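You operate a simulated robot arm through the tools that you are given. There is no shell and no other tool.

The job below is to be done with a simulated robot arm. You get a single attempt, and the scene is never put back.

## Task
Switch the compressor off and park its plug and coupling in their holders.
Fine: the orange mains switch goes off before the plug comes out; hold the orange bleed button till the post shows 0.0 bar before the coupling comes off; push the yellow stopper into the RING MAIN socket; leave the outlet valve closed.

Only the result counts: the job must be done as asked and must still hold three seconds after the hand-in. Knocking over, shifting, dropping, spilling or breaking anything else fails it. A push-on lid holds only when it is set on centred and level and pressed home; a screw cap is set on level and turned clockwise until tight.

## Robot
A 6-joint arm with a two-finger parallel gripper, fixed in place. Base frame: the origin is at the foot of the arm, x ahead of it, y to its left, z up. Readings come in m, rad, newtons and seconds.
With the tool pointing down near the work surface it reaches from about 0.24 to 0.64 m from the base axis. Its first joint turns from -1.152 to 1.152 rad. Payload 2.7 kg.
Tool frame: the origin (TCP) lies between the finger pads and is the grasp point; the fingertips stand 0.023 m ahead of it; z points along the fingers, y is the line along which they close. The gripper opens to 0.094 m. The fingers are 0.038 m wide and 0.01 m thick; the gripper's body (0.054 by 0.096 m) begins 0.039 m behind the TCP.
Orientation is that of the tool frame in the base frame, as a unit quaternion [w, x, y, z]. With the fingers straight down and closing along the base's y, the tool's x points along the base's -x, its y along +y and its z along -z.

## Interface
- The arm moves only by the tool jog_arm. Its argument "plan" is text: rows parted by semicolons, each of 7 numbers parted by spaces: the turn, a rotation vector about the tool's x, y, z in rad, then the shift along the tool's x, y, z in mm, then the closure in counts, from 0 (fully open) to 255 (shut). In form: ax ay az x y z gripper; .... A call has 1 to 20 rows; each row shifts and turns the commanded pose from where the row before left it, along the tool's axes as they then stand. A row lasts 0.2 s, in which the tool goes at most 0.05 m and 0.15 rad; a call with a longer step from one row to the next is refused whole, and so is a gripper value outside its range. A pose out of reach is approached as far as the arm can. The call stops where the force on the tool passes 90 N (or 10 N more than at its start, if that is more) or the arm is blocked; 0.2 s more then pass. The fingers move at their own pace (about 0.045 m/s each) and stop on an object; they squeeze with about 24 N. The grip force told is the motor's: it shows also when the fingers shut on nothing. Time passes only in rows, and 0.2 s behind the last, so rows that do not move let the fingers close. It gives the time, the measured TCP pose, the force on the tool (base axes), the opening and the grip force at its end, in the units of the frame above (readings bear some noise), with the torque about the TCP (base axes, N m) and any sound that the robot's microphone picked up.
- Cameras (640 x 400 px; columns grow to the right, rows downward): "scene" is fixed at [0.0811, -0.4329, 1.4191]; the picture's right is [0.69, -0.72, 0.00], its down [-0.40, -0.38, -0.83] and it looks along [0.60, 0.58, -0.55] (base axes); focal length 341 px, centre (320, 200). "wrist" rides on the gripper at [0.086, 0.016, -0.074] in the tool frame; the picture's right is [-0.18, 0.98, 0.00], its down [-0.58, -0.11, -0.81] and it looks along [-0.79, -0.15, 0.59] (tool axes); focal length 243 px, centre (320, 200). There is no depth. A picture from a camera that has moved, and an enlarged one, comes with that camera's place and axes in the base frame and with its lens. The place of the scene camera against the robot may be out by one fixed shift of up to 0.018 m in any direction.
- grab_frame(camera): a new picture of that camera. No time passes.
- close_up(camera, box): a new picture of the part [left, top, right, bottom] of that camera's present view, enlarged. No time passes.
- hand_in(): hands the job in; it is judged then, once.

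Places have to be worked out from the pictures, the camera data and where the tool is seen. Open the gripper and draw the arm clear of the work before you hand the job in, unless the task says otherwise.

The tools are called after "Emit:" by a JSON object that holds its "fn" and its "kwargs". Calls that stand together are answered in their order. jog_arm: Moves the arm, as the interface text tells. Its arguments: {"type":"object","properties":{"plan":{"type":"string"}},"required":["plan"]} The other tools are called the same way: grab_frame (camera) takes a picture; close_up (camera, box) takes an enlarged picture of a part of a camera's view; hand_in () hands the job in.

At the start:

```text
clock: 0.0
eef_pos: [0.3109, 0.0982, 1.1008]
orientation: [0.001, 0.0, 1.0, 0.0]
ft_force: [-1.2, -0.2, 0.1]
wrist_torque: [-0.01, 0.0, -0.01]
opening: 0.0938
gripper_force: 0.1
```

scene: 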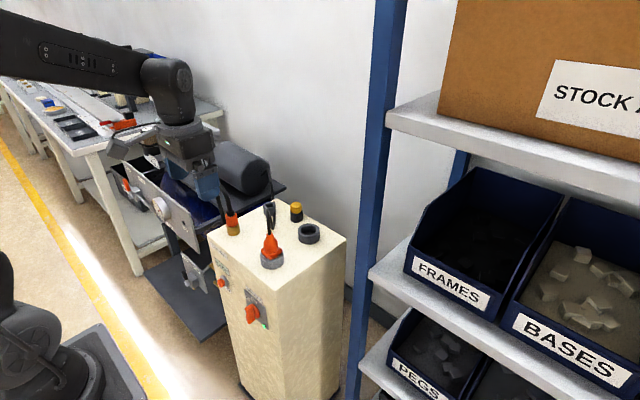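
wrist: 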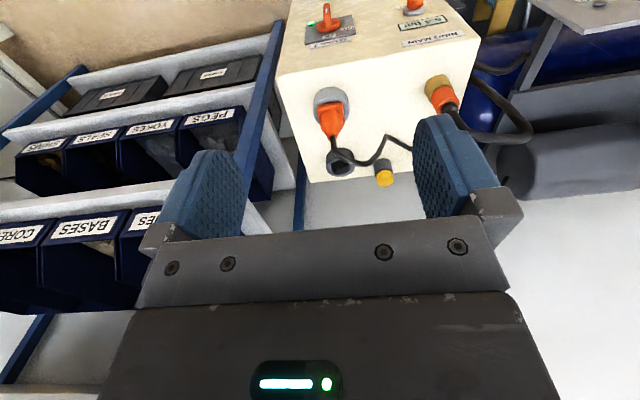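

I start by looking closely at the post with both cameras, before moving anything.

Emit:
{"fn": "close_up", "kwargs": {"camera": "scene", "box": [190, 180, 360, 290]}}

Emit:
{"fn": "close_up", "kwargs": {"camera": "scene", "box": [190, 250, 360, 360]}}

Emit:
{"fn": "close_up", "kwargs": {"camera": "wrist", "box": [270, 0, 540, 190]}}

Emit:
{"fn": "close_up", "kwargs": {"camera": "scene", "box": [100, 130, 290, 350]}}

```text
3.64 times, centred on (275, 235) of scene
camera zoom: at [0.0811, -0.4329, 1.4191], right [0.69, -0.72, 0.0], down [-0.4, -0.38, -0.83], along [0.6, 0.58, -0.55], focal length 1241 px, centre (484, 73)
```

zoom: 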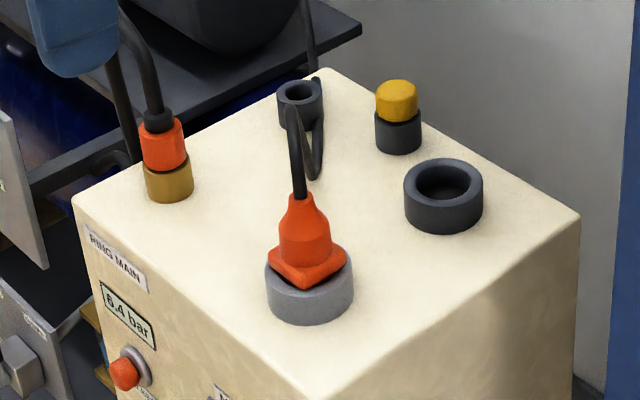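

```text
3.64 times, centred on (275, 305) of scene
camera zoom: at [0.0811, -0.4329, 1.4191], right [0.69, -0.72, 0.0], down [-0.4, -0.38, -0.83], along [0.6, 0.58, -0.55], focal length 1241 px, centre (484, -182)
```

zoom: 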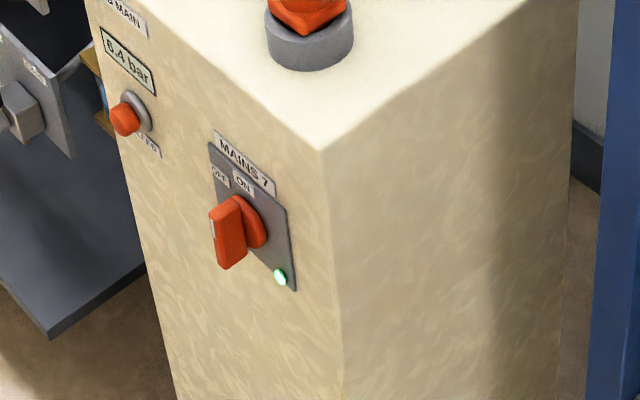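

```text
2.11 times, centred on (405, 95) of wrist
camera zoom: at [0.2243, 0.115, 1.1765], right [0.18, 0.98, 0.0], down [0.58, -0.11, 0.81], along [0.79, -0.15, -0.59], focal length 511 px, centre (141, 421)
```

zoom: 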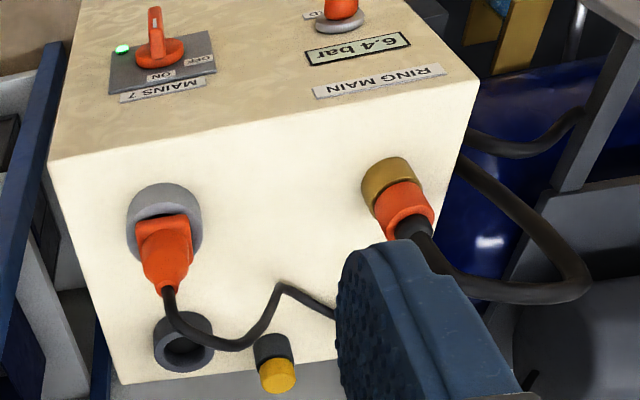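

```text
1.82 times, centred on (195, 240) of scene
camera zoom: at [0.0811, -0.4329, 1.4191], right [0.69, -0.72, 0.0], down [-0.4, -0.38, -0.83], along [0.6, 0.58, -0.55], focal length 621 px, centre (547, 127)
```

zoom: 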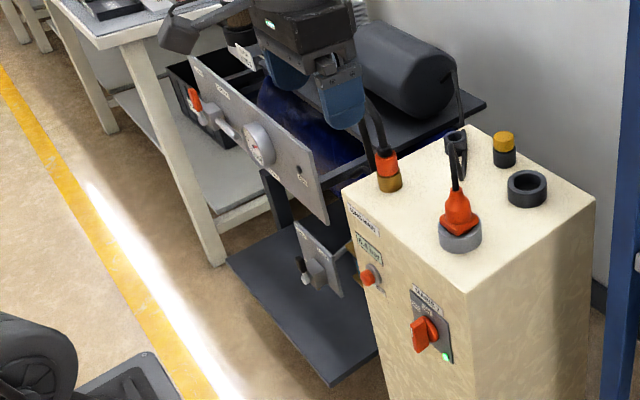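

The two views agree on a post top at about z 0.82, with the front panel facing the robot (-x). I zoom in further on the switch, the bleed button, the holders and the valve panel behind.

Emit:
{"fn": "close_up", "kwargs": {"camera": "scene", "box": [210, 260, 280, 340]}}

Emit:
{"fn": "close_up", "kwargs": {"camera": "scene", "box": [120, 165, 230, 300]}}

Emit:
{"fn": "close_up", "kwargs": {"camera": "wrist", "box": [300, 0, 480, 110]}}

Emit:
{"fn": "close_up", "kwargs": {"camera": "wrist", "box": [300, 70, 480, 190]}}

Emit:
{"fn": "close_up", "kwargs": {"camera": "scene", "box": [215, 190, 325, 275]}}

```text
5.00 times, centred on (245, 300) of scene
camera zoom: at [0.0811, -0.4329, 1.4191], right [0.69, -0.72, 0.0], down [-0.4, -0.38, -0.83], along [0.6, 0.58, -0.55], focal length 1706 px, centre (695, -300)
```

zoom: 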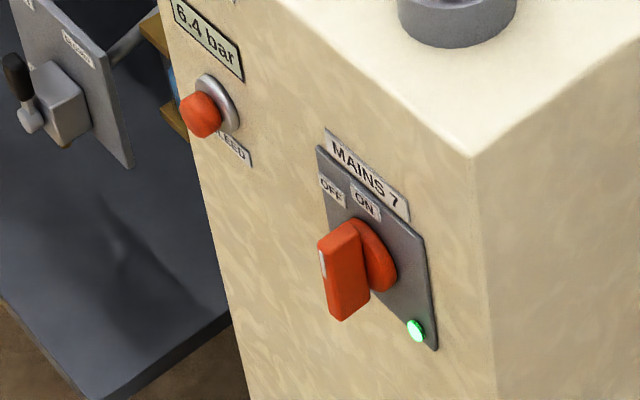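

```text
2.96 times, centred on (175, 232) of scene
camera zoom: at [0.0811, -0.4329, 1.4191], right [0.69, -0.72, 0.0], down [-0.4, -0.38, -0.83], along [0.6, 0.58, -0.55], focal length 1011 px, centre (750, 104)
```

zoom: 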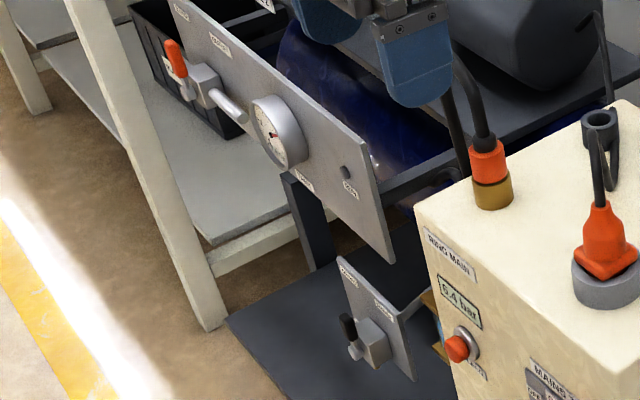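

```text
3.56 times, centred on (390, 55) of wrist
camera zoom: at [0.2243, 0.115, 1.1765], right [0.18, 0.98, 0.0], down [0.58, -0.11, 0.81], along [0.79, -0.15, -0.59], focal length 863 px, centre (71, 716)
```

zoom: 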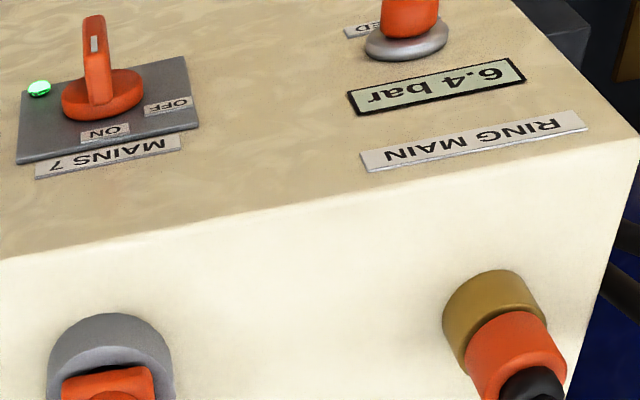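

```text
3.33 times, centred on (390, 130) of wrist
camera zoom: at [0.2243, 0.115, 1.1765], right [0.18, 0.98, 0.0], down [0.58, -0.11, 0.81], along [0.79, -0.15, -0.59], focal length 809 px, centre (87, 433)
```

zoom: 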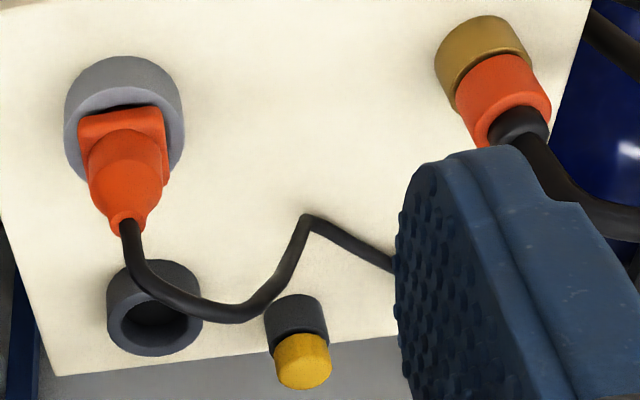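

```text
4.71 times, centred on (270, 232) of scene
camera zoom: at [0.0811, -0.4329, 1.4191], right [0.69, -0.72, 0.0], down [-0.4, -0.38, -0.83], along [0.6, 0.58, -0.55], focal length 1606 px, centre (555, 47)
```

zoom: 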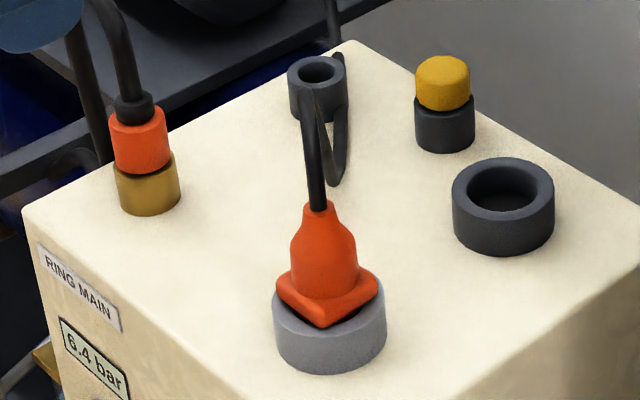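

The switch handle stands upright at ON with OFF to its left, and the post reads 6.4 bar. I check the two valve panels' labels behind the post to know which levers to leave alone.

Emit:
{"fn": "close_up", "kwargs": {"camera": "scene", "box": [175, 245, 220, 295]}}

Emit:
{"fn": "close_up", "kwargs": {"camera": "scene", "box": [120, 160, 210, 240]}}

Emit:
{"fn": "close_up", "kwargs": {"camera": "scene", "box": [0, 240, 140, 400]}}

Emit:
{"fn": "close_up", "kwargs": {"camera": "wrist", "box": [420, 0, 640, 220]}}

```text
8.00 times, centred on (198, 270) of scene
camera zoom: at [0.0811, -0.4329, 1.4191], right [0.69, -0.72, 0.0], down [-0.4, -0.38, -0.83], along [0.6, 0.58, -0.55], focal length 2730 px, centre (1300, -360)
```

zoom: 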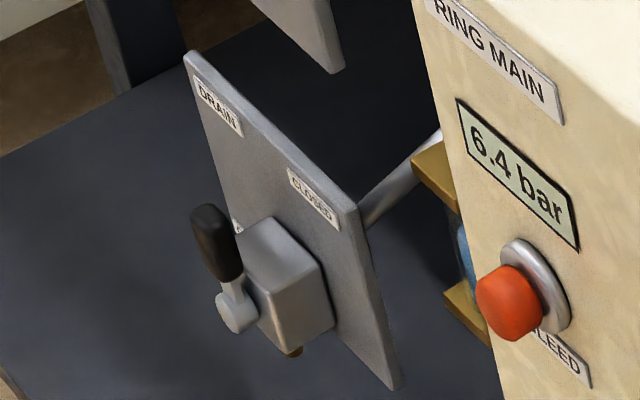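

```text
5.00 times, centred on (165, 200) of scene
camera zoom: at [0.0811, -0.4329, 1.4191], right [0.69, -0.72, 0.0], down [-0.4, -0.38, -0.83], along [0.6, 0.58, -0.55], focal length 1706 px, centre (1095, 200)
```

zoom: 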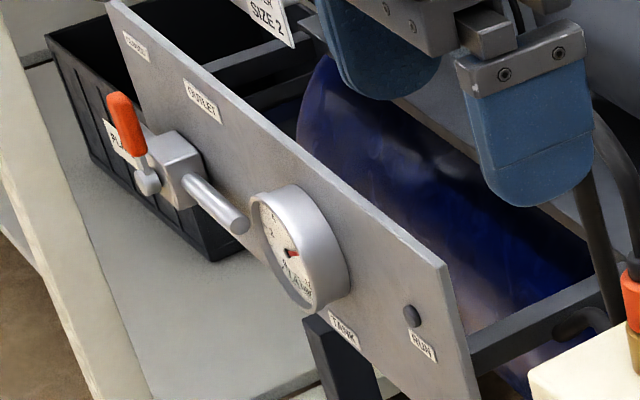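

```text
2.50 times, centred on (70, 320) of scene
camera zoom: at [0.0811, -0.4329, 1.4191], right [0.69, -0.72, 0.0], down [-0.4, -0.38, -0.83], along [0.6, 0.58, -0.55], focal length 853 px, centre (945, -100)
```

zoom: 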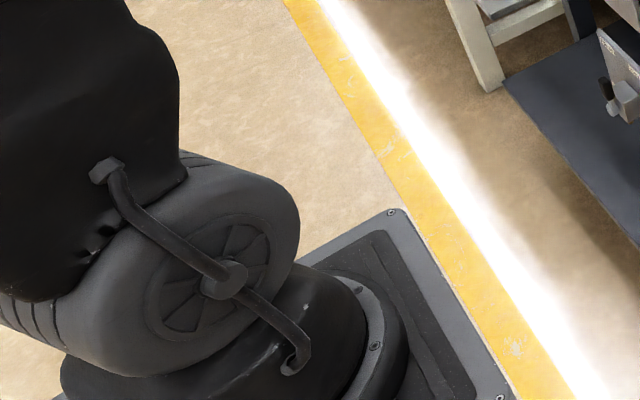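

```text
1.82 times, centred on (530, 110) of wrist
camera zoom: at [0.2243, 0.115, 1.1765], right [0.18, 0.98, 0.0], down [0.58, -0.11, 0.81], along [0.79, -0.15, -0.59], focal length 441 px, centre (-62, 364)
```

zoom: 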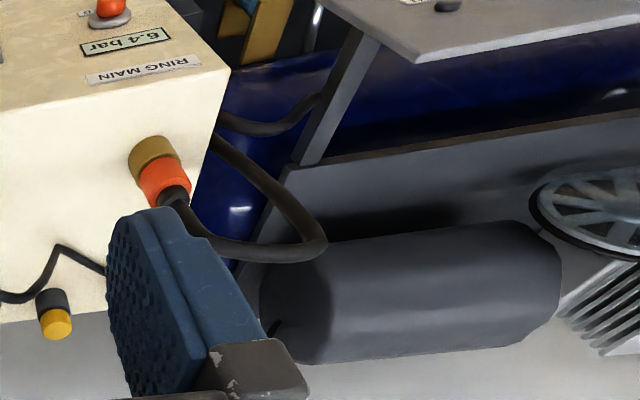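

I zoom in on the outlet lever and its labels to establish whether it is already closed.

Emit:
{"fn": "close_up", "kwargs": {"camera": "scene", "box": [118, 158, 158, 208]}}

Emit:
{"fn": "close_up", "kwargs": {"camera": "scene", "box": [136, 178, 166, 208]}}

Emit:
{"fn": "close_up", "kwargs": {"camera": "scene", "box": [160, 190, 190, 230]}}

```text
8.00 times, centred on (138, 183) of scene
camera zoom: at [0.0811, -0.4329, 1.4191], right [0.69, -0.72, 0.0], down [-0.4, -0.38, -0.83], along [0.6, 0.58, -0.55], focal length 2730 px, centre (1776, 336)
```

zoom: 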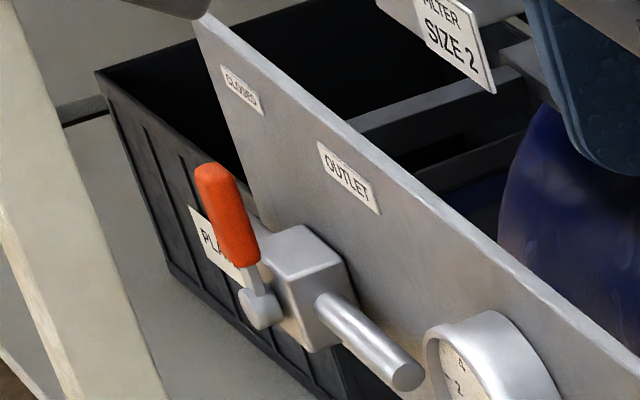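

```text
13.33 times, centred on (151, 193) of scene
camera zoom: at [0.0811, -0.4329, 1.4191], right [0.69, -0.72, 0.0], down [-0.4, -0.38, -0.83], along [0.6, 0.58, -0.55], focal length 4551 px, centre (2573, 293)
```

zoom: 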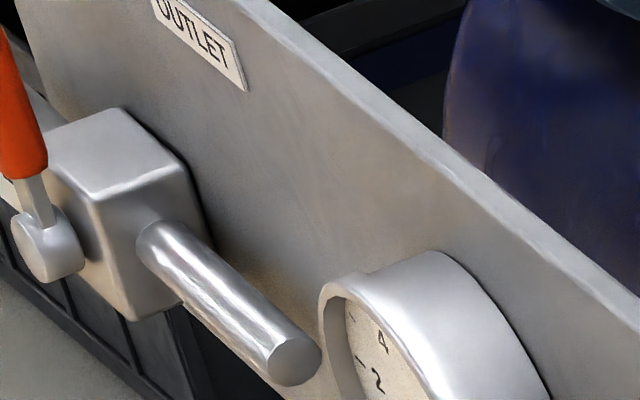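

```text
10.00 times, centred on (175, 210) of scene
camera zoom: at [0.0811, -0.4329, 1.4191], right [0.69, -0.72, 0.0], down [-0.4, -0.38, -0.83], along [0.6, 0.58, -0.55], focal length 3413 px, centre (1770, 100)
```

zoom: 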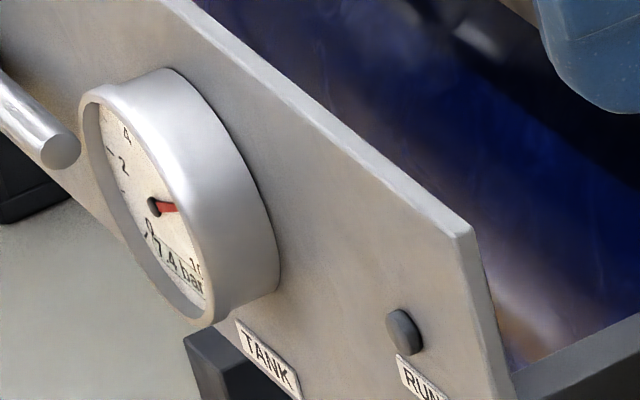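

Findings so far: outlet lever points at CLOSED, so I leave it alone. The post top seems to span about x 0.40–0.65, y 0.02–0.31 at z≈0.8. I lower the arm in free air in front of the post to get closer wrist views for triangulation.

Emit:
{"fn": "jog_arm", "kwargs": {"plan": "0 0 0 0 0 40 0; 0 0 0 0 0 40 0; 0 0 0 0 0 40 0; 0 0 0 0 0 0 0"}}

Emit:
{"fn": "grab_frame", "kwargs": {"camera": "wrist"}}

Emit:
{"fn": "grab_frame", "kwargs": {"camera": "scene"}}

```text
clock: 1.0
eef_pos: [0.3085, 0.0992, 0.981]
orientation: [-0.001, 0.0, 1.0, 0.0]
ft_force: [0.2, 0.0, 0.1]
wrist_torque: [0.0, 0.04, -0.02]
opening: 0.0938
gripper_force: 0.1
```

```text
taken
camera wrist: at [0.2225, 0.1145, 1.0568], right [0.18, 0.98, 0.0], down [0.58, -0.11, 0.81], along [0.79, -0.15, -0.59], focal length 243 px, centre (320, 200)
```

wrist: 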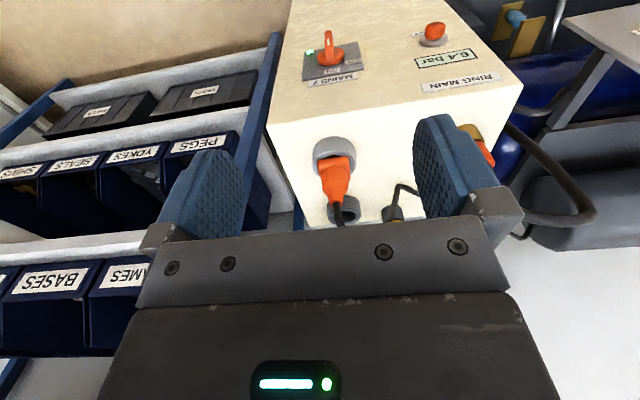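

```text
taken
```

scene: 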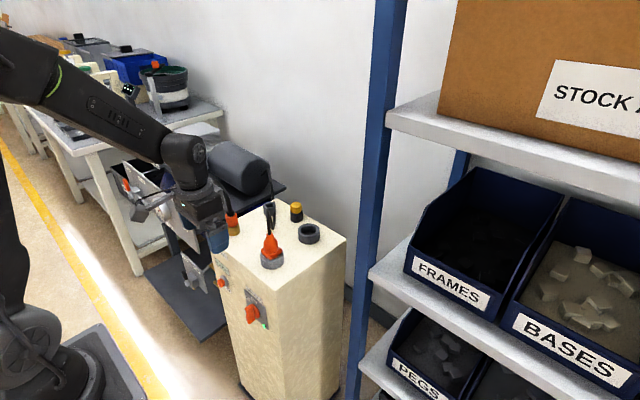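

The front face is in clear view now. I enlarge the panel and top parts from this nearer wrist position for measurement.

Emit:
{"fn": "close_up", "kwargs": {"camera": "wrist", "box": [260, 0, 530, 160]}}

Emit:
{"fn": "close_up", "kwargs": {"camera": "wrist", "box": [290, 20, 370, 90]}}

Emit:
{"fn": "close_up", "kwargs": {"camera": "wrist", "box": [400, 10, 480, 80]}}

Emit:
{"fn": "close_up", "kwargs": {"camera": "wrist", "box": [290, 120, 430, 240]}}

```text
2.37 times, centred on (395, 80) of wrist
camera zoom: at [0.2225, 0.1145, 1.0568], right [0.18, 0.98, 0.0], down [0.58, -0.11, 0.81], along [0.79, -0.15, -0.59], focal length 575 px, centre (142, 484)
```

zoom: 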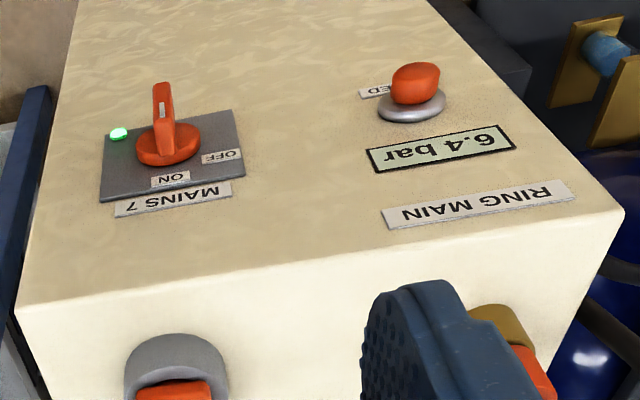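

```text
5.71 times, centred on (330, 55) of wrist
camera zoom: at [0.2225, 0.1145, 1.0568], right [0.18, 0.98, 0.0], down [0.58, -0.11, 0.81], along [0.79, -0.15, -0.59], focal length 1386 px, centre (263, 1029)
```

zoom: 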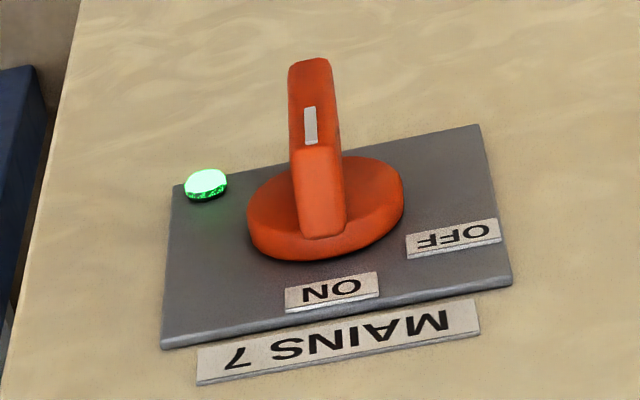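

```text
5.71 times, centred on (440, 45) of wrist
camera zoom: at [0.2225, 0.1145, 1.0568], right [0.18, 0.98, 0.0], down [0.58, -0.11, 0.81], along [0.79, -0.15, -0.59], focal length 1386 px, centre (-366, 1086)
```

zoom: 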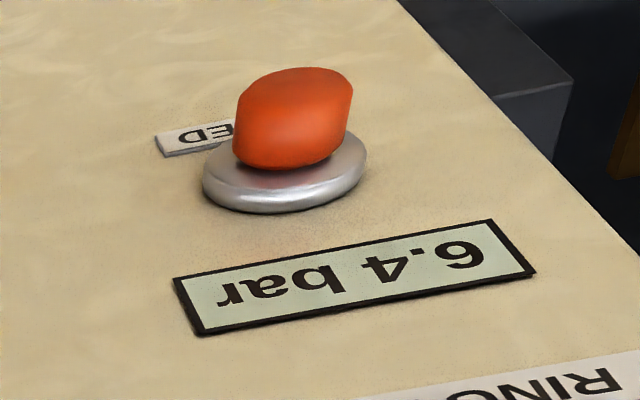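

```text
3.33 times, centred on (360, 180) of wrist
camera zoom: at [0.2225, 0.1145, 1.0568], right [0.18, 0.98, 0.0], down [0.58, -0.11, 0.81], along [0.79, -0.15, -0.59], focal length 809 px, centre (187, 267)
```

zoom: 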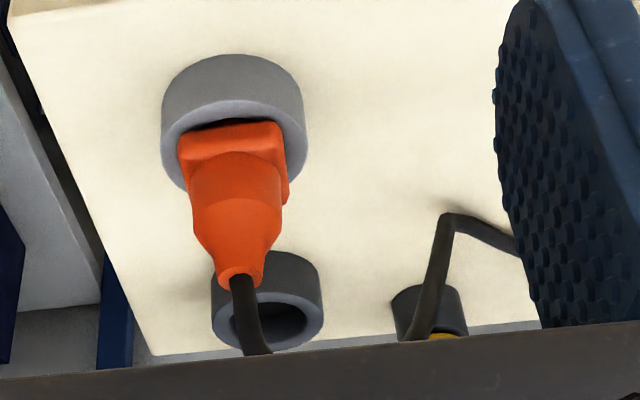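

From two wrist views I get: post front face x≈0.399, top z≈0.80; switch hub at (y 0.100, z 0.662) with its fin standing out to x≈0.367 and from z 0.635 to 0.690; bleed button at (y 0.248, z 0.669), cap front x≈0.378. I close the fingers and tilt the tool 0.35 rad so the tips point toward the panel.

Emit:
{"fn": "jog_arm", "kwargs": {"plan": "0 -0.1167 0 0 0 0 255; 0 -0.1167 0 0 0 0 255; 0 -0.1167 0 0 0 0 255; 0 0 0 0 0 0 255; 0 0 0 0 0 0 255; 0 0 0 0 0 0 255"}}

```text
clock: 2.4
eef_pos: [0.3115, 0.0986, 0.9819]
orientation: [0.174, 0.0, 0.985, 0.0]
ft_force: [0.1, 0.0, 1.4]
wrist_torque: [0.01, -0.03, -0.03]
opening: 0.0001
gripper_force: 24.0
```

The tilt is 20° as intended with the fingers shut. I now descend in front of the panel to the right of the switch fin, at y≈0.07, staying about 10 mm short of the fin in x.

Emit:
{"fn": "jog_arm", "kwargs": {"plan": "0 0 0 11.24 -4.1 39.03 255; 0 0 0 11.24 -4.1 39.03 255; 0 0 0 11.24 -4.1 39.03 255; 0 0 0 11.24 -4.1 39.03 255; 0 0 0 11.24 -4.1 39.03 255; 0 0 0 11.24 -4.1 39.03 255; 0 0 0 11.24 -4.1 39.03 255; 0 0 0 0 0 0 255"}}

Emit:
{"fn": "grab_frame", "kwargs": {"camera": "scene"}}

Emit:
{"fn": "grab_frame", "kwargs": {"camera": "wrist"}}

Emit:
{"fn": "close_up", "kwargs": {"camera": "scene", "box": [190, 240, 300, 340]}}

```text
clock: 4.2
eef_pos: [0.3681, 0.0919, 0.7478]
orientation: [0.171, -0.003, 0.985, -0.015]
ft_force: [0.7, 0.0, -0.6]
wrist_torque: [-0.03, -0.01, 0.02]
opening: 0.0003
gripper_force: 23.7
out of reach, approached as far as the arm can: row 2, 3, 5, 6, 7
```

```text
taken
```

scene: 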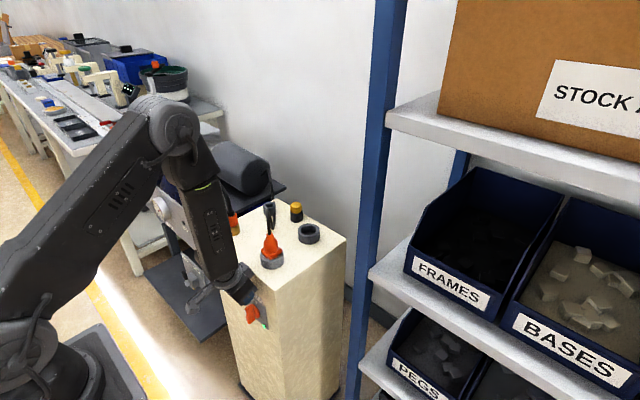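

```text
taken
camera wrist: at [0.2611, 0.1085, 0.7891], right [0.17, 0.98, 0.03], down [0.28, -0.08, 0.96], along [0.94, -0.16, -0.29], focal length 243 px, centre (320, 200)
```

wrist: 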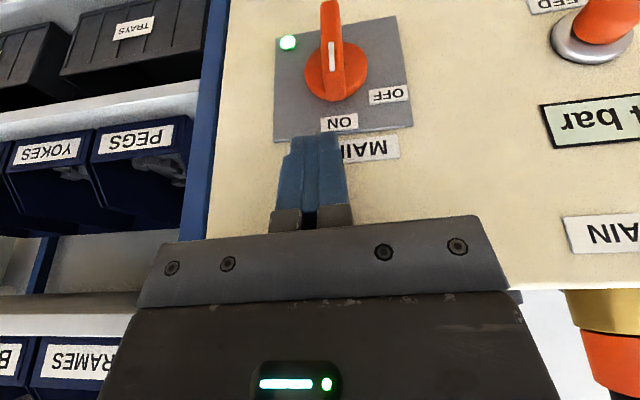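

```text
4.00 times, centred on (245, 290) of scene
camera zoom: at [0.0811, -0.4329, 1.4191], right [0.69, -0.72, 0.0], down [-0.4, -0.38, -0.83], along [0.6, 0.58, -0.55], focal length 1365 px, centre (620, -160)
```

zoom: 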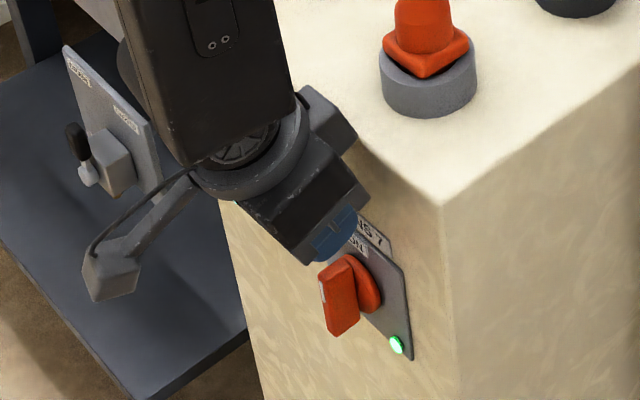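

The low, tilted pose was out of reach and the arm stopped at (0.368, 0.092, 0.748), with the tips just short of the panel. I back straight up to learn where the commanded pose stands, before retrying with a smaller tilt.

Emit:
{"fn": "jog_arm", "kwargs": {"plan": "0 0 0 -13.7 0 -37.6 255; 0 0 0 0 0 0 255"}}

```text
clock: 4.8
eef_pos: [0.3696, 0.0935, 0.7895]
orientation: [0.173, 0.001, 0.985, -0.005]
ft_force: [-0.8, -0.8, 0.2]
wrist_torque: [-0.01, 0.0, -0.01]
opening: 0.0001
gripper_force: 24.0
```

The next call starts from the pose actually reached, which is good. I cut the tilt to about 0.15 rad and move sideways to y≈0.065, staying clear of the panel.

Emit:
{"fn": "jog_arm", "kwargs": {"plan": "0 0.1 0 0 0 0 255; 0 0.1 0 0 0 0 255; 0 0 0 24.3 -28.5 -3.7 255; 0 0 0 0 0 0 255"}}

```text
clock: 5.8
eef_pos: [0.3407, 0.0659, 0.7873]
orientation: [0.075, -0.001, 0.997, 0.0]
ft_force: [-0.2, 0.1, -0.5]
wrist_torque: [0.02, -0.02, 0.0]
opening: 0.0
gripper_force: 23.7
```

Reached (0.341, 0.066, 0.787) with 8.6° tilt. I descend in small steps to z≈0.727 and see whether that stays in reach.

Emit:
{"fn": "jog_arm", "kwargs": {"plan": "0 0 0 3 0 19.8 255; 0 0 0 3 0 19.8 255; 0 0 0 3 0 19.8 255; 0 0 0 0 0 0 255"}}

```text
clock: 6.8
eef_pos: [0.3423, 0.0661, 0.7687]
orientation: [0.074, 0.0, 0.997, -0.004]
ft_force: [-0.2, 0.1, -0.8]
wrist_torque: [-0.04, 0.01, 0.05]
opening: 0.0
gripper_force: 23.9
out of reach, approached as far as the arm can: row 2, 3
```

The limit is at z≈0.77 with this tilt. I try the tool straight down, moving slowly down in the same clear spot, to learn where the inner reach limit lies.

Emit:
{"fn": "jog_arm", "kwargs": {"plan": "0 0.075 0 0 0 0 255; 0 0.075 0 0 0 0 255; 0 0 0 0 0 10 255; 0 0 0 0 0 10 255; 0 0 0 0 0 10 255; 0 0 0 0 0 10 255; 0 0 0 0 0 0 255"}}

Emit:
{"fn": "grab_frame", "kwargs": {"camera": "scene"}}

```text
clock: 8.4
eef_pos: [0.33, 0.0626, 0.7345]
orientation: [0.0, 0.0, 1.0, 0.0]
ft_force: [-1.0, 0.8, -0.3]
wrist_torque: [0.02, -0.02, 0.03]
opening: 0.0
gripper_force: 24.2
out of reach, approached as far as the arm can: row 2, 3, 5
```

```text
taken
```

scene: 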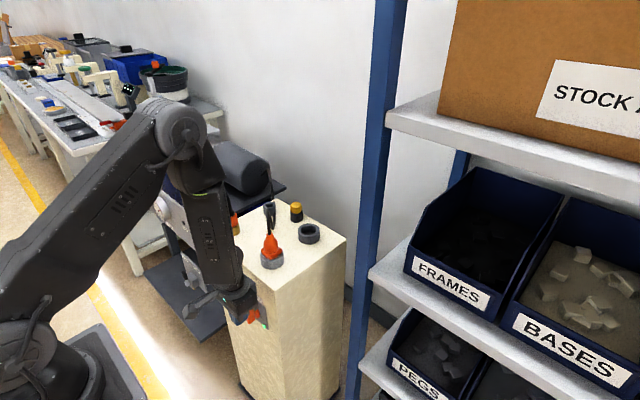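

With the tool straight down it did come down to z≈0.735. I go on down in 5 mm steps, still clear in front of the panel at x≈0.33.

Emit:
{"fn": "jog_arm", "kwargs": {"plan": "0 0 0 0 0 5 255; 0 0 0 0 0 5 255; 0 0 0 0 0 5 255; 0 0 0 0 0 5 255; 0 0 0 0 0 5 255; 0 0 0 0 0 5 255; 0 0 0 0 0 5 255; 0 0 0 0 0 0 255"}}

```text
clock: 10.2
eef_pos: [0.3303, 0.0636, 0.6999]
orientation: [0.0, 0.0, 1.0, 0.0]
ft_force: [-0.7, -0.4, -0.2]
wrist_torque: [0.01, -0.05, -0.01]
opening: 0.0
gripper_force: 23.9
```

Straight down, z=0.70 is reached cleanly. Now I try a small forward tilt in gentle steps here to gain clearance for the gripper body from the post.

Emit:
{"fn": "jog_arm", "kwargs": {"plan": "0 -0.04 0 0 0 0 255; 0 -0.04 0 0 0 0 255; 0 -0.04 0 0 0 0 255; 0 0 0 0 0 0 255"}}

Emit:
{"fn": "grab_frame", "kwargs": {"camera": "wrist"}}

Emit:
{"fn": "close_up", "kwargs": {"camera": "scene", "box": [180, 230, 290, 340]}}

```text
clock: 11.2
eef_pos: [0.3355, 0.0939, 0.7052]
orientation: [0.058, -0.001, 0.998, -0.008]
ft_force: [-0.6, -0.2, -0.1]
wrist_torque: [0.01, 0.0, -0.01]
opening: 0.0
gripper_force: 24.1
out of reach, approached as far as the arm can: row 2, 3
```

```text
taken
camera wrist: at [0.2409, 0.1097, 0.7694], right [0.18, 0.98, 0.01], down [0.48, -0.09, 0.87], along [0.86, -0.16, -0.49], focal length 243 px, centre (320, 200)
```

wrist: 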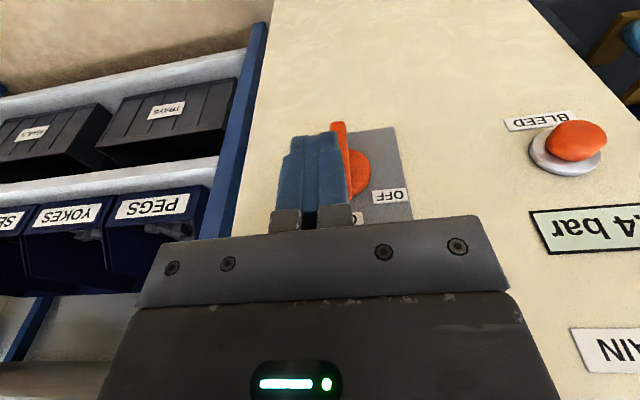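

```text
3.64 times, centred on (235, 285) of scene
camera zoom: at [0.0811, -0.4329, 1.4191], right [0.69, -0.72, 0.0], down [-0.4, -0.38, -0.83], along [0.6, 0.58, -0.55], focal length 1241 px, centre (629, -109)
```

zoom: 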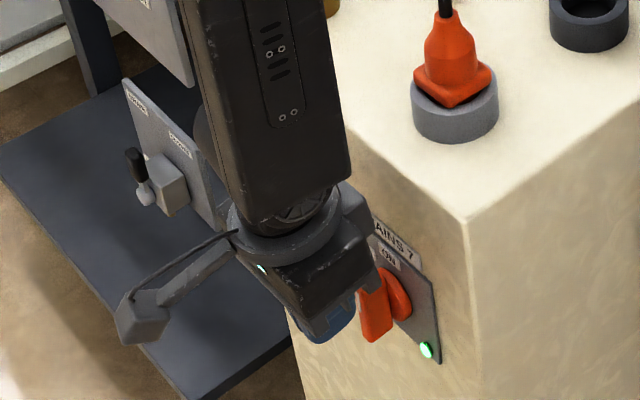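

That attempt slid the arm sideways to y=0.094; the readings fit a minimum radius of about 0.332 + 0.137·sin(tilt). So I go back to straight down, return to y≈0.065, and move forward to x≈0.346 before tilting.

Emit:
{"fn": "jog_arm", "kwargs": {"plan": "0 0.116 0 0 0 0 255; 0 0 0 0 -15 0 255; 0 0 0 0 -15 0 255; 0 0 0 -10 0 0 255; 0 0 0 0 0 0 255"}}

```text
clock: 12.4
eef_pos: [0.346, 0.063, 0.7043]
orientation: [0.001, -0.001, 1.0, 0.0]
ft_force: [-0.3, 0.7, 0.8]
wrist_torque: [0.03, 0.02, 0.0]
opening: 0.0
gripper_force: 24.0
```

In position at (0.346, 0.063, 0.704), straight down. I now tilt and edge forward together to bring the fingertips beside the fin's upper end (still 20 mm to its right).

Emit:
{"fn": "jog_arm", "kwargs": {"plan": "0 -0.05 0 -3 0 1.5 255; 0 -0.05 0 -3 0 1.5 255; 0 -0.05 0 -3 0 1.5 255; 0 -0.05 0 -3 0 1.5 255; 0 0 0 0 0 0 255"}}

Emit:
{"fn": "close_up", "kwargs": {"camera": "scene", "box": [200, 250, 290, 330]}}

Emit:
{"fn": "grab_frame", "kwargs": {"camera": "wrist"}}

```text
clock: 13.6
eef_pos: [0.3622, 0.0967, 0.7042]
orientation: [0.097, -0.001, 0.995, -0.009]
ft_force: [-18.8, -3.2, 8.3]
wrist_torque: [0.16, -1.29, -0.24]
opening: 0.0
gripper_force: 24.2
out of reach, approached as far as the arm can: row 2, 3, 4
```

```text
5.00 times, centred on (245, 290) of scene
camera zoom: at [0.0806, -0.433, 1.4191], right [0.69, -0.72, 0.0], down [-0.4, -0.38, -0.83], along [0.6, 0.58, -0.55], focal length 1706 px, centre (695, -250)
```

zoom: 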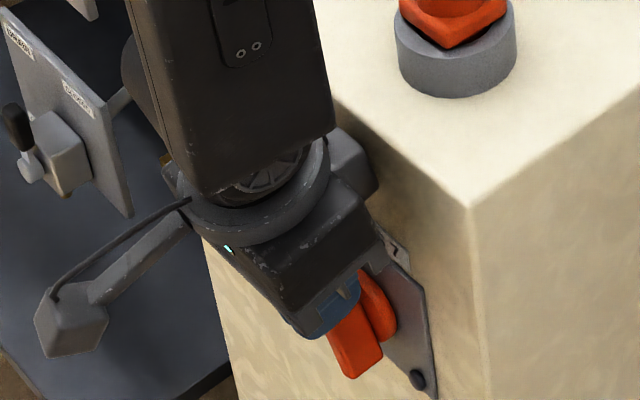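

```text
taken
camera wrist: at [0.2621, 0.1121, 0.7601], right [0.18, 0.98, 0.02], down [0.41, -0.09, 0.91], along [0.89, -0.15, -0.42], focal length 243 px, centre (320, 200)
```

wrist: 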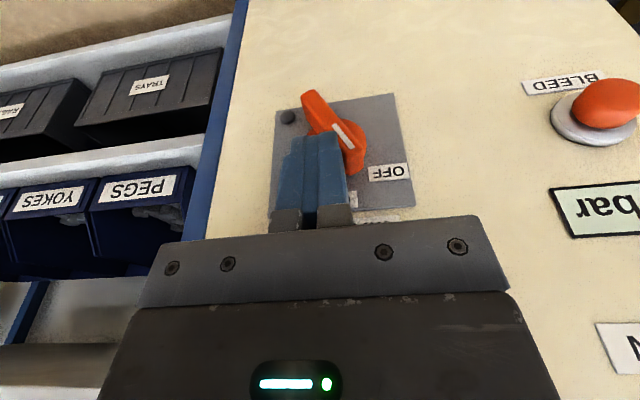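

The IK slid the arm left while tilting, and the fingers pushed the fin round: the lamp is now dark and the fin points toward OFF. I look closer to verify it is fully at OFF before backing off.

Emit:
{"fn": "close_up", "kwargs": {"camera": "wrist", "box": [260, 80, 430, 240]}}

Emit:
{"fn": "close_up", "kwargs": {"camera": "scene", "box": [235, 285, 285, 335]}}

```text
2.50 times, centred on (345, 160) of wrist
camera zoom: at [0.2621, 0.1121, 0.7601], right [0.18, 0.98, 0.02], down [0.41, -0.09, 0.91], along [0.89, -0.15, -0.42], focal length 606 px, centre (258, 300)
```

zoom: 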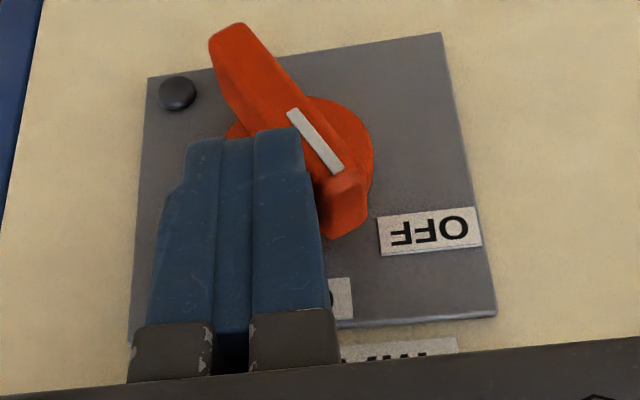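

```text
8.00 times, centred on (260, 310) of scene
camera zoom: at [0.0806, -0.433, 1.4191], right [0.69, -0.72, 0.0], down [-0.4, -0.38, -0.83], along [0.6, 0.58, -0.55], focal length 2730 px, centre (800, -680)
```

zoom: 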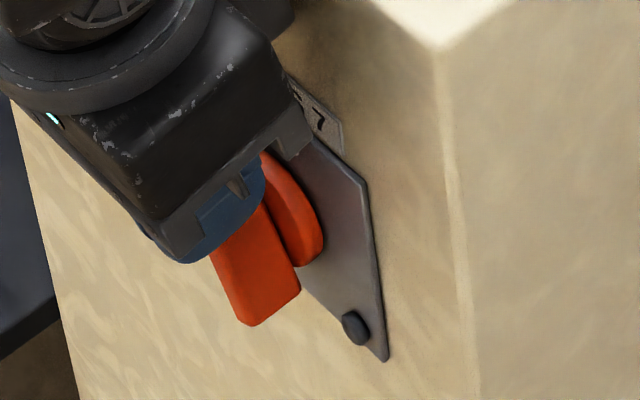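

The fin is at about 38° and the OFF mark at about 51°, so it needs a bit more. The torque (-1.3 N·m with -19 N in x) tells me the gripper's upper housing is leaning on the post face, so I ease back in x while pushing a few mm further left.

Emit:
{"fn": "jog_arm", "kwargs": {"plan": "0 0 0 5.9 3 -1.2 255; 0 0 0 0 3 0 255; 0 0 0 0 0 0 255"}}

Emit:
{"fn": "close_up", "kwargs": {"camera": "wrist", "box": [260, 60, 430, 220]}}

```text
clock: 14.4
eef_pos: [0.3614, 0.096, 0.7036]
orientation: [0.097, -0.002, 0.995, -0.009]
ft_force: [-21.0, -0.9, 2.6]
wrist_torque: [0.06, -1.3, -0.22]
opening: 0.0
gripper_force: 23.8
out of reach, approached as far as the arm can: row 1, 2
```

```text
2.50 times, centred on (345, 140) of wrist
camera zoom: at [0.2621, 0.112, 0.7601], right [0.18, 0.98, 0.02], down [0.41, -0.09, 0.91], along [0.89, -0.15, -0.42], focal length 606 px, centre (258, 350)
```

zoom: 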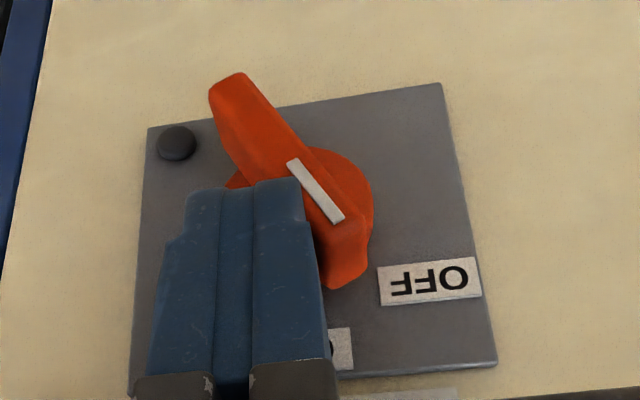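

The pose did not budge, so it is at a joint limit and still leaning on the post. Moving upward has worked before, so I lift 15 mm to unload it.

Emit:
{"fn": "jog_arm", "kwargs": {"plan": "0 0 0 -1.5 0 -7.4 255; 0 0 0 -1.5 0 -7.4 255; 0 0 0 0 0 0 255"}}

```text
clock: 15.2
eef_pos: [0.3607, 0.0966, 0.7199]
orientation: [0.093, -0.001, 0.996, -0.004]
ft_force: [-26.0, 1.7, -15.0]
wrist_torque: [0.05, -0.84, -0.13]
opening: 0.0
gripper_force: 24.1
out of reach, approached as far as the arm can: row 1
```

Still leaning on the post face at -26 N, now at z 0.72. I back away in -x while rising.

Emit:
{"fn": "jog_arm", "kwargs": {"plan": "0 0 0 3.5 0 -5.9 255; 0 0 0 3.5 0 -5.9 255; 0 0 0 3.5 0 -5.9 255; 0 0 0 0 0 0 255"}}

Emit:
{"fn": "grab_frame", "kwargs": {"camera": "wrist"}}

Emit:
{"fn": "grab_frame", "kwargs": {"camera": "scene"}}

```text
clock: 16.2
eef_pos: [0.3547, 0.096, 0.7376]
orientation: [0.101, -0.003, 0.995, -0.005]
ft_force: [0.1, 0.2, 0.6]
wrist_torque: [0.03, 0.03, 0.0]
opening: 0.0005
gripper_force: 24.0
```

```text
taken
camera wrist: at [0.2548, 0.1122, 0.7934], right [0.18, 0.98, 0.03], down [0.41, -0.1, 0.91], along [0.9, -0.15, -0.42], focal length 243 px, centre (320, 200)
```

wrist: 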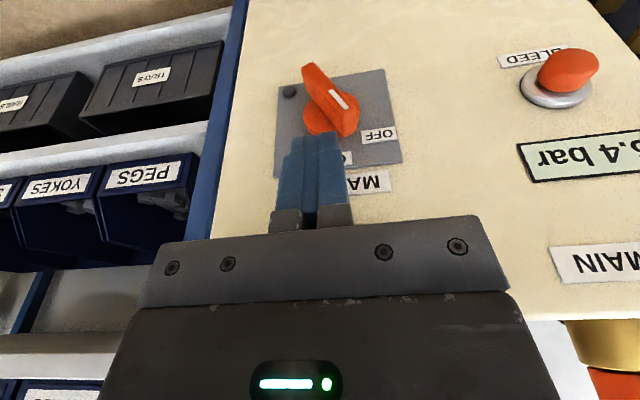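

```text
taken
```

scene: 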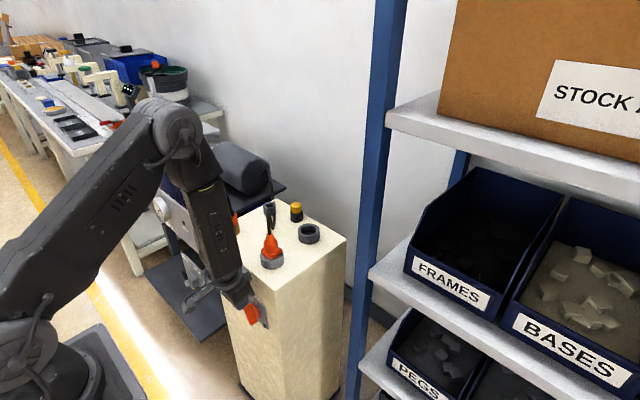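

The arm is free again (force ~0) and the switch lamp stays dark. I enlarge the switch to judge its angle against the OFF mark.

Emit:
{"fn": "close_up", "kwargs": {"camera": "wrist", "box": [265, 50, 415, 200]}}

Emit:
{"fn": "close_up", "kwargs": {"camera": "scene", "box": [225, 280, 285, 340]}}

Emit:
{"fn": "close_up", "kwargs": {"camera": "wrist", "box": [500, 30, 640, 200]}}

```text
2.67 times, centred on (340, 125) of wrist
camera zoom: at [0.2548, 0.1122, 0.7934], right [0.18, 0.98, 0.03], down [0.41, -0.1, 0.91], along [0.9, -0.15, -0.42], focal length 647 px, centre (267, 400)
```

zoom: 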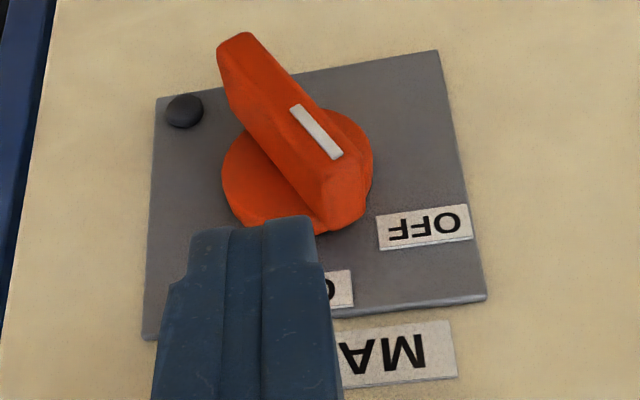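

```text
6.67 times, centred on (255, 310) of scene
camera zoom: at [0.0811, -0.4329, 1.4191], right [0.69, -0.72, 0.0], down [-0.4, -0.38, -0.83], along [0.6, 0.58, -0.55], focal length 2275 px, centre (753, -533)
```

zoom: 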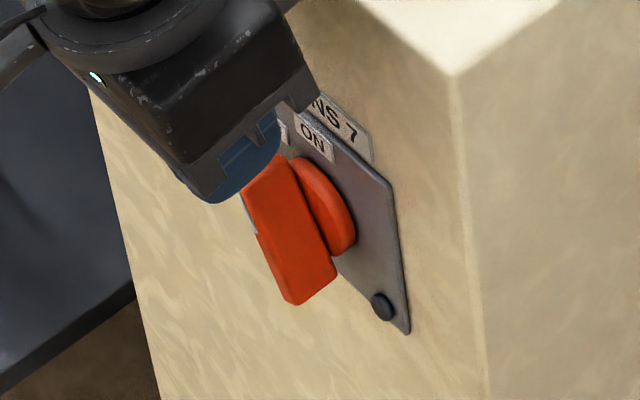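

```text
2.35 times, centred on (570, 115) of wrist
camera zoom: at [0.2548, 0.1122, 0.7934], right [0.18, 0.98, 0.03], down [0.41, -0.1, 0.91], along [0.9, -0.15, -0.42], focal length 571 px, centre (-268, 400)
```

zoom: 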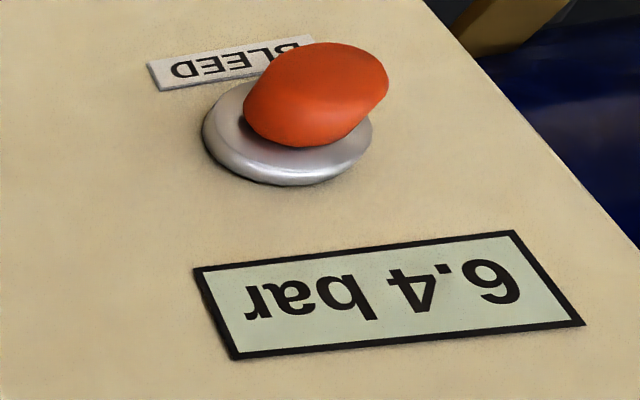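

By geometry the fin is only at about 28° while OFF is at about 51°, so I will push it further. The odd sideways slips look like a wrist singularity (forearm and tool in line), so I rise, straighten the tool, and cross it by tilting in the arm's own plane.

Emit:
{"fn": "jog_arm", "kwargs": {"plan": "0 0 0 -6 0 -29.4 255; 0 0 0 -6 0 -29.4 255; 0 0 0 -6 0 -29.4 255; 0 0.1 0 0 0 0 255; 0 0.1 0 0 0 0 255; 0 0 0 0 0 0 255"}}

```text
clock: 17.6
eef_pos: [0.3875, 0.0753, 0.8324]
orientation: [0.108, 0.009, 0.993, -0.048]
ft_force: [0.3, -0.2, 1.0]
wrist_torque: [0.01, -0.01, 0.02]
opening: 0.0001
gripper_force: 23.6
out of reach, approached as far as the arm can: row 4, 5
```

The arm ended up over the front edge of the post, 5 mm above it and with a skewed tilt, but without contact. I rise further in small steps, away from everything, to get out of the singular region.

Emit:
{"fn": "jog_arm", "kwargs": {"plan": "0 0 0 -2 0 -9.8 255; 0 0 0 -2 0 -9.8 255; 0 0 0 -2 0 -9.8 255; 0 0 0 -2 0 -9.8 255; 0 0 0 -2 0 -9.8 255; 0 0 0 -2 0 -9.8 255; 0 0 0 -2 0 -9.8 255; 0 0 0 -2 0 -9.8 255; 0 0 0 -2 0 -9.8 255; 0 0 0 -2 0 -9.8 255; 0 0 0 0 0 0 255"}}

Emit:
{"fn": "grab_frame", "kwargs": {"camera": "scene"}}

```text
clock: 20.0
eef_pos: [0.3876, 0.0796, 0.9271]
orientation: [0.092, 0.01, 0.994, -0.057]
ft_force: [0.1, 0.6, -0.4]
wrist_torque: [0.01, 0.03, 0.02]
opening: 0.0
gripper_force: 23.7
out of reach, approached as far as the arm can: row 1
```

```text
taken
```

scene: 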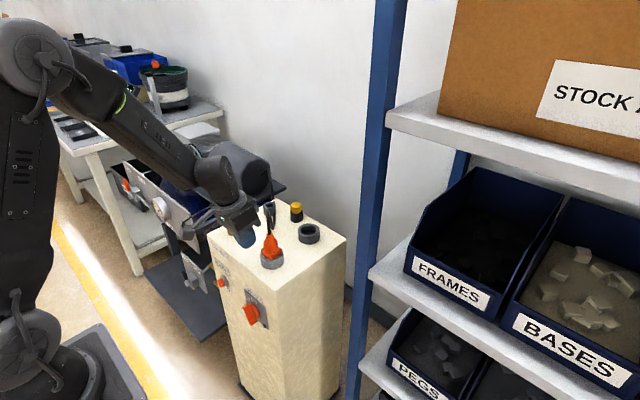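

Now at z 0.927 with the forearm well bent, away from the singularity. I straighten the tool to vertical in small steps and move back to x≈0.35.

Emit:
{"fn": "jog_arm", "kwargs": {"plan": "-0.038 0.0613 -0.0067 0 0 0 255; -0.038 0.0613 -0.0067 0 0 0 255; -0.038 0.0613 -0.0067 0 0 0 255; 0 0 0 12 0 0 255; 0 0 0 12 0 0 255; 0 0 0 12 0 0 255; 0 0 0 0 0 0 255"}}

Emit:
{"fn": "close_up", "kwargs": {"camera": "scene", "box": [210, 260, 280, 340]}}

Emit:
{"fn": "grab_frame", "kwargs": {"camera": "wrist"}}

```text
clock: 21.6
eef_pos: [0.3532, 0.081, 0.9257]
orientation: [-0.001, 0.001, 1.0, 0.0]
ft_force: [-0.5, 0.2, 0.2]
wrist_torque: [-0.02, 0.0, 0.0]
opening: 0.0001
gripper_force: 24.4
```

```text
5.00 times, centred on (245, 300) of scene
camera zoom: at [0.0811, -0.4329, 1.4191], right [0.69, -0.72, 0.0], down [-0.4, -0.38, -0.83], along [0.6, 0.58, -0.55], focal length 1706 px, centre (695, -300)
```

zoom: 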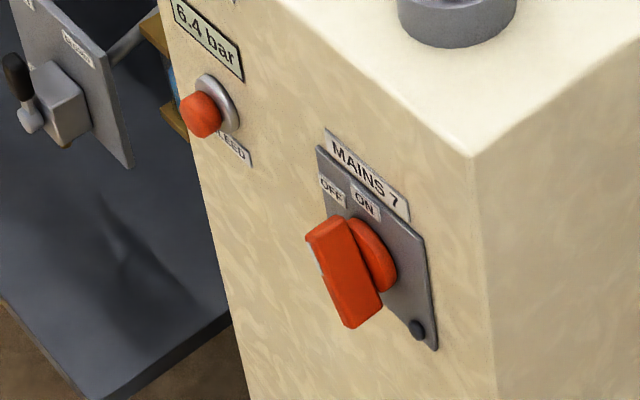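

```text
taken
camera wrist: at [0.2659, 0.0962, 1.0005], right [0.19, 0.98, 0.0], down [0.58, -0.11, 0.81], along [0.79, -0.15, -0.59], focal length 243 px, centre (320, 200)
```

wrist: 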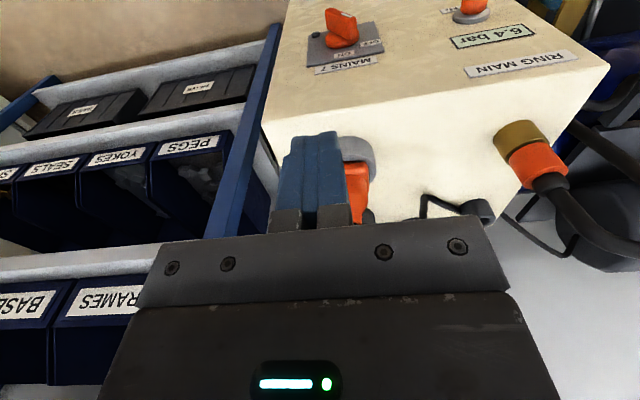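

The post hasn't moved (its corner is at the same pixel) and the lamp is out. New idea: keep the tool vertical but rolled 90° with the gripper open, so the forward finger reaches the panel 57 mm ahead of the TCP while body and wrist stay well back. I do that roll here in free air.

Emit:
{"fn": "jog_arm", "kwargs": {"plan": "0 0 0 20 0 0 255; 0 0 0.1428 0 0 0 255; 0 0 0.1428 0 0 0 255; 0 0 0.1428 0 0 0 255; 0 0 0.1428 0 0 0 255; 0 0 0.1428 0 0 0 255; 0 0 0.1428 0 0 0 255; 0 0 0.1428 0 0 0 255; 0 0 0.1428 0 0 0 255; 0 0 0.1428 0 0 0 255; 0 0 0.1428 0 0 0 255; 0 0 0.1428 0 0 0 255; 0 0 0 0 0 0 0; 0 0 0 0 0 0 0; 0 0 0 0 0 0 0; 0 0 0 0 0 0 0; 0 0 0 0 0 0 0; 0 0 0 0 0 0 0"}}

Emit:
{"fn": "grab_frame", "kwargs": {"camera": "scene"}}

Emit:
{"fn": "grab_frame", "kwargs": {"camera": "wrist"}}

```text
clock: 25.4
eef_pos: [0.3326, 0.0795, 0.9266]
orientation: [0.001, 0.708, 0.707, 0.0]
ft_force: [0.4, 0.2, 0.2]
wrist_torque: [0.01, 0.02, 0.0]
opening: 0.094
gripper_force: 0.1
```

```text
taken
```

scene: 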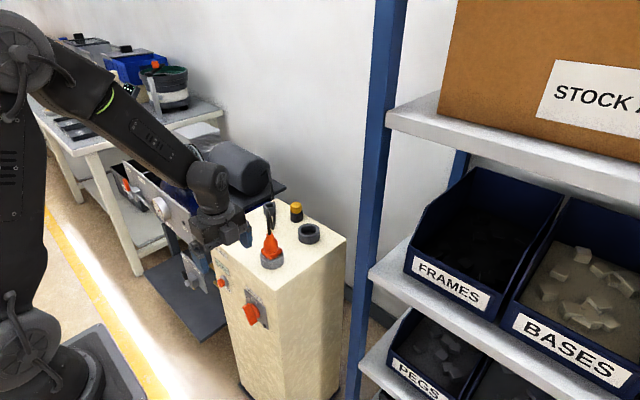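

```text
taken
camera wrist: at [0.3488, 0.1657, 1.0008], right [0.98, -0.19, 0.0], down [-0.11, -0.58, 0.81], along [-0.15, -0.79, -0.59], focal length 243 px, centre (320, 200)
```

wrist: 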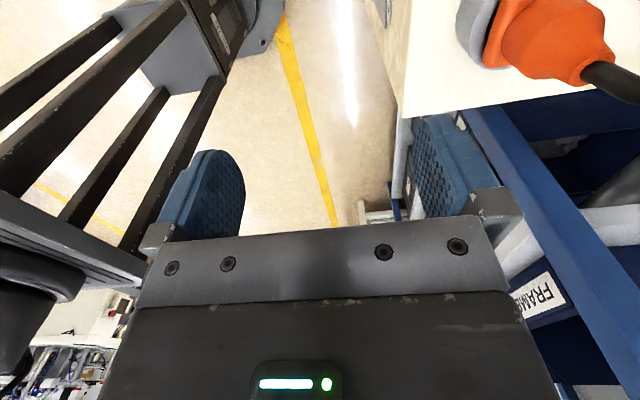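

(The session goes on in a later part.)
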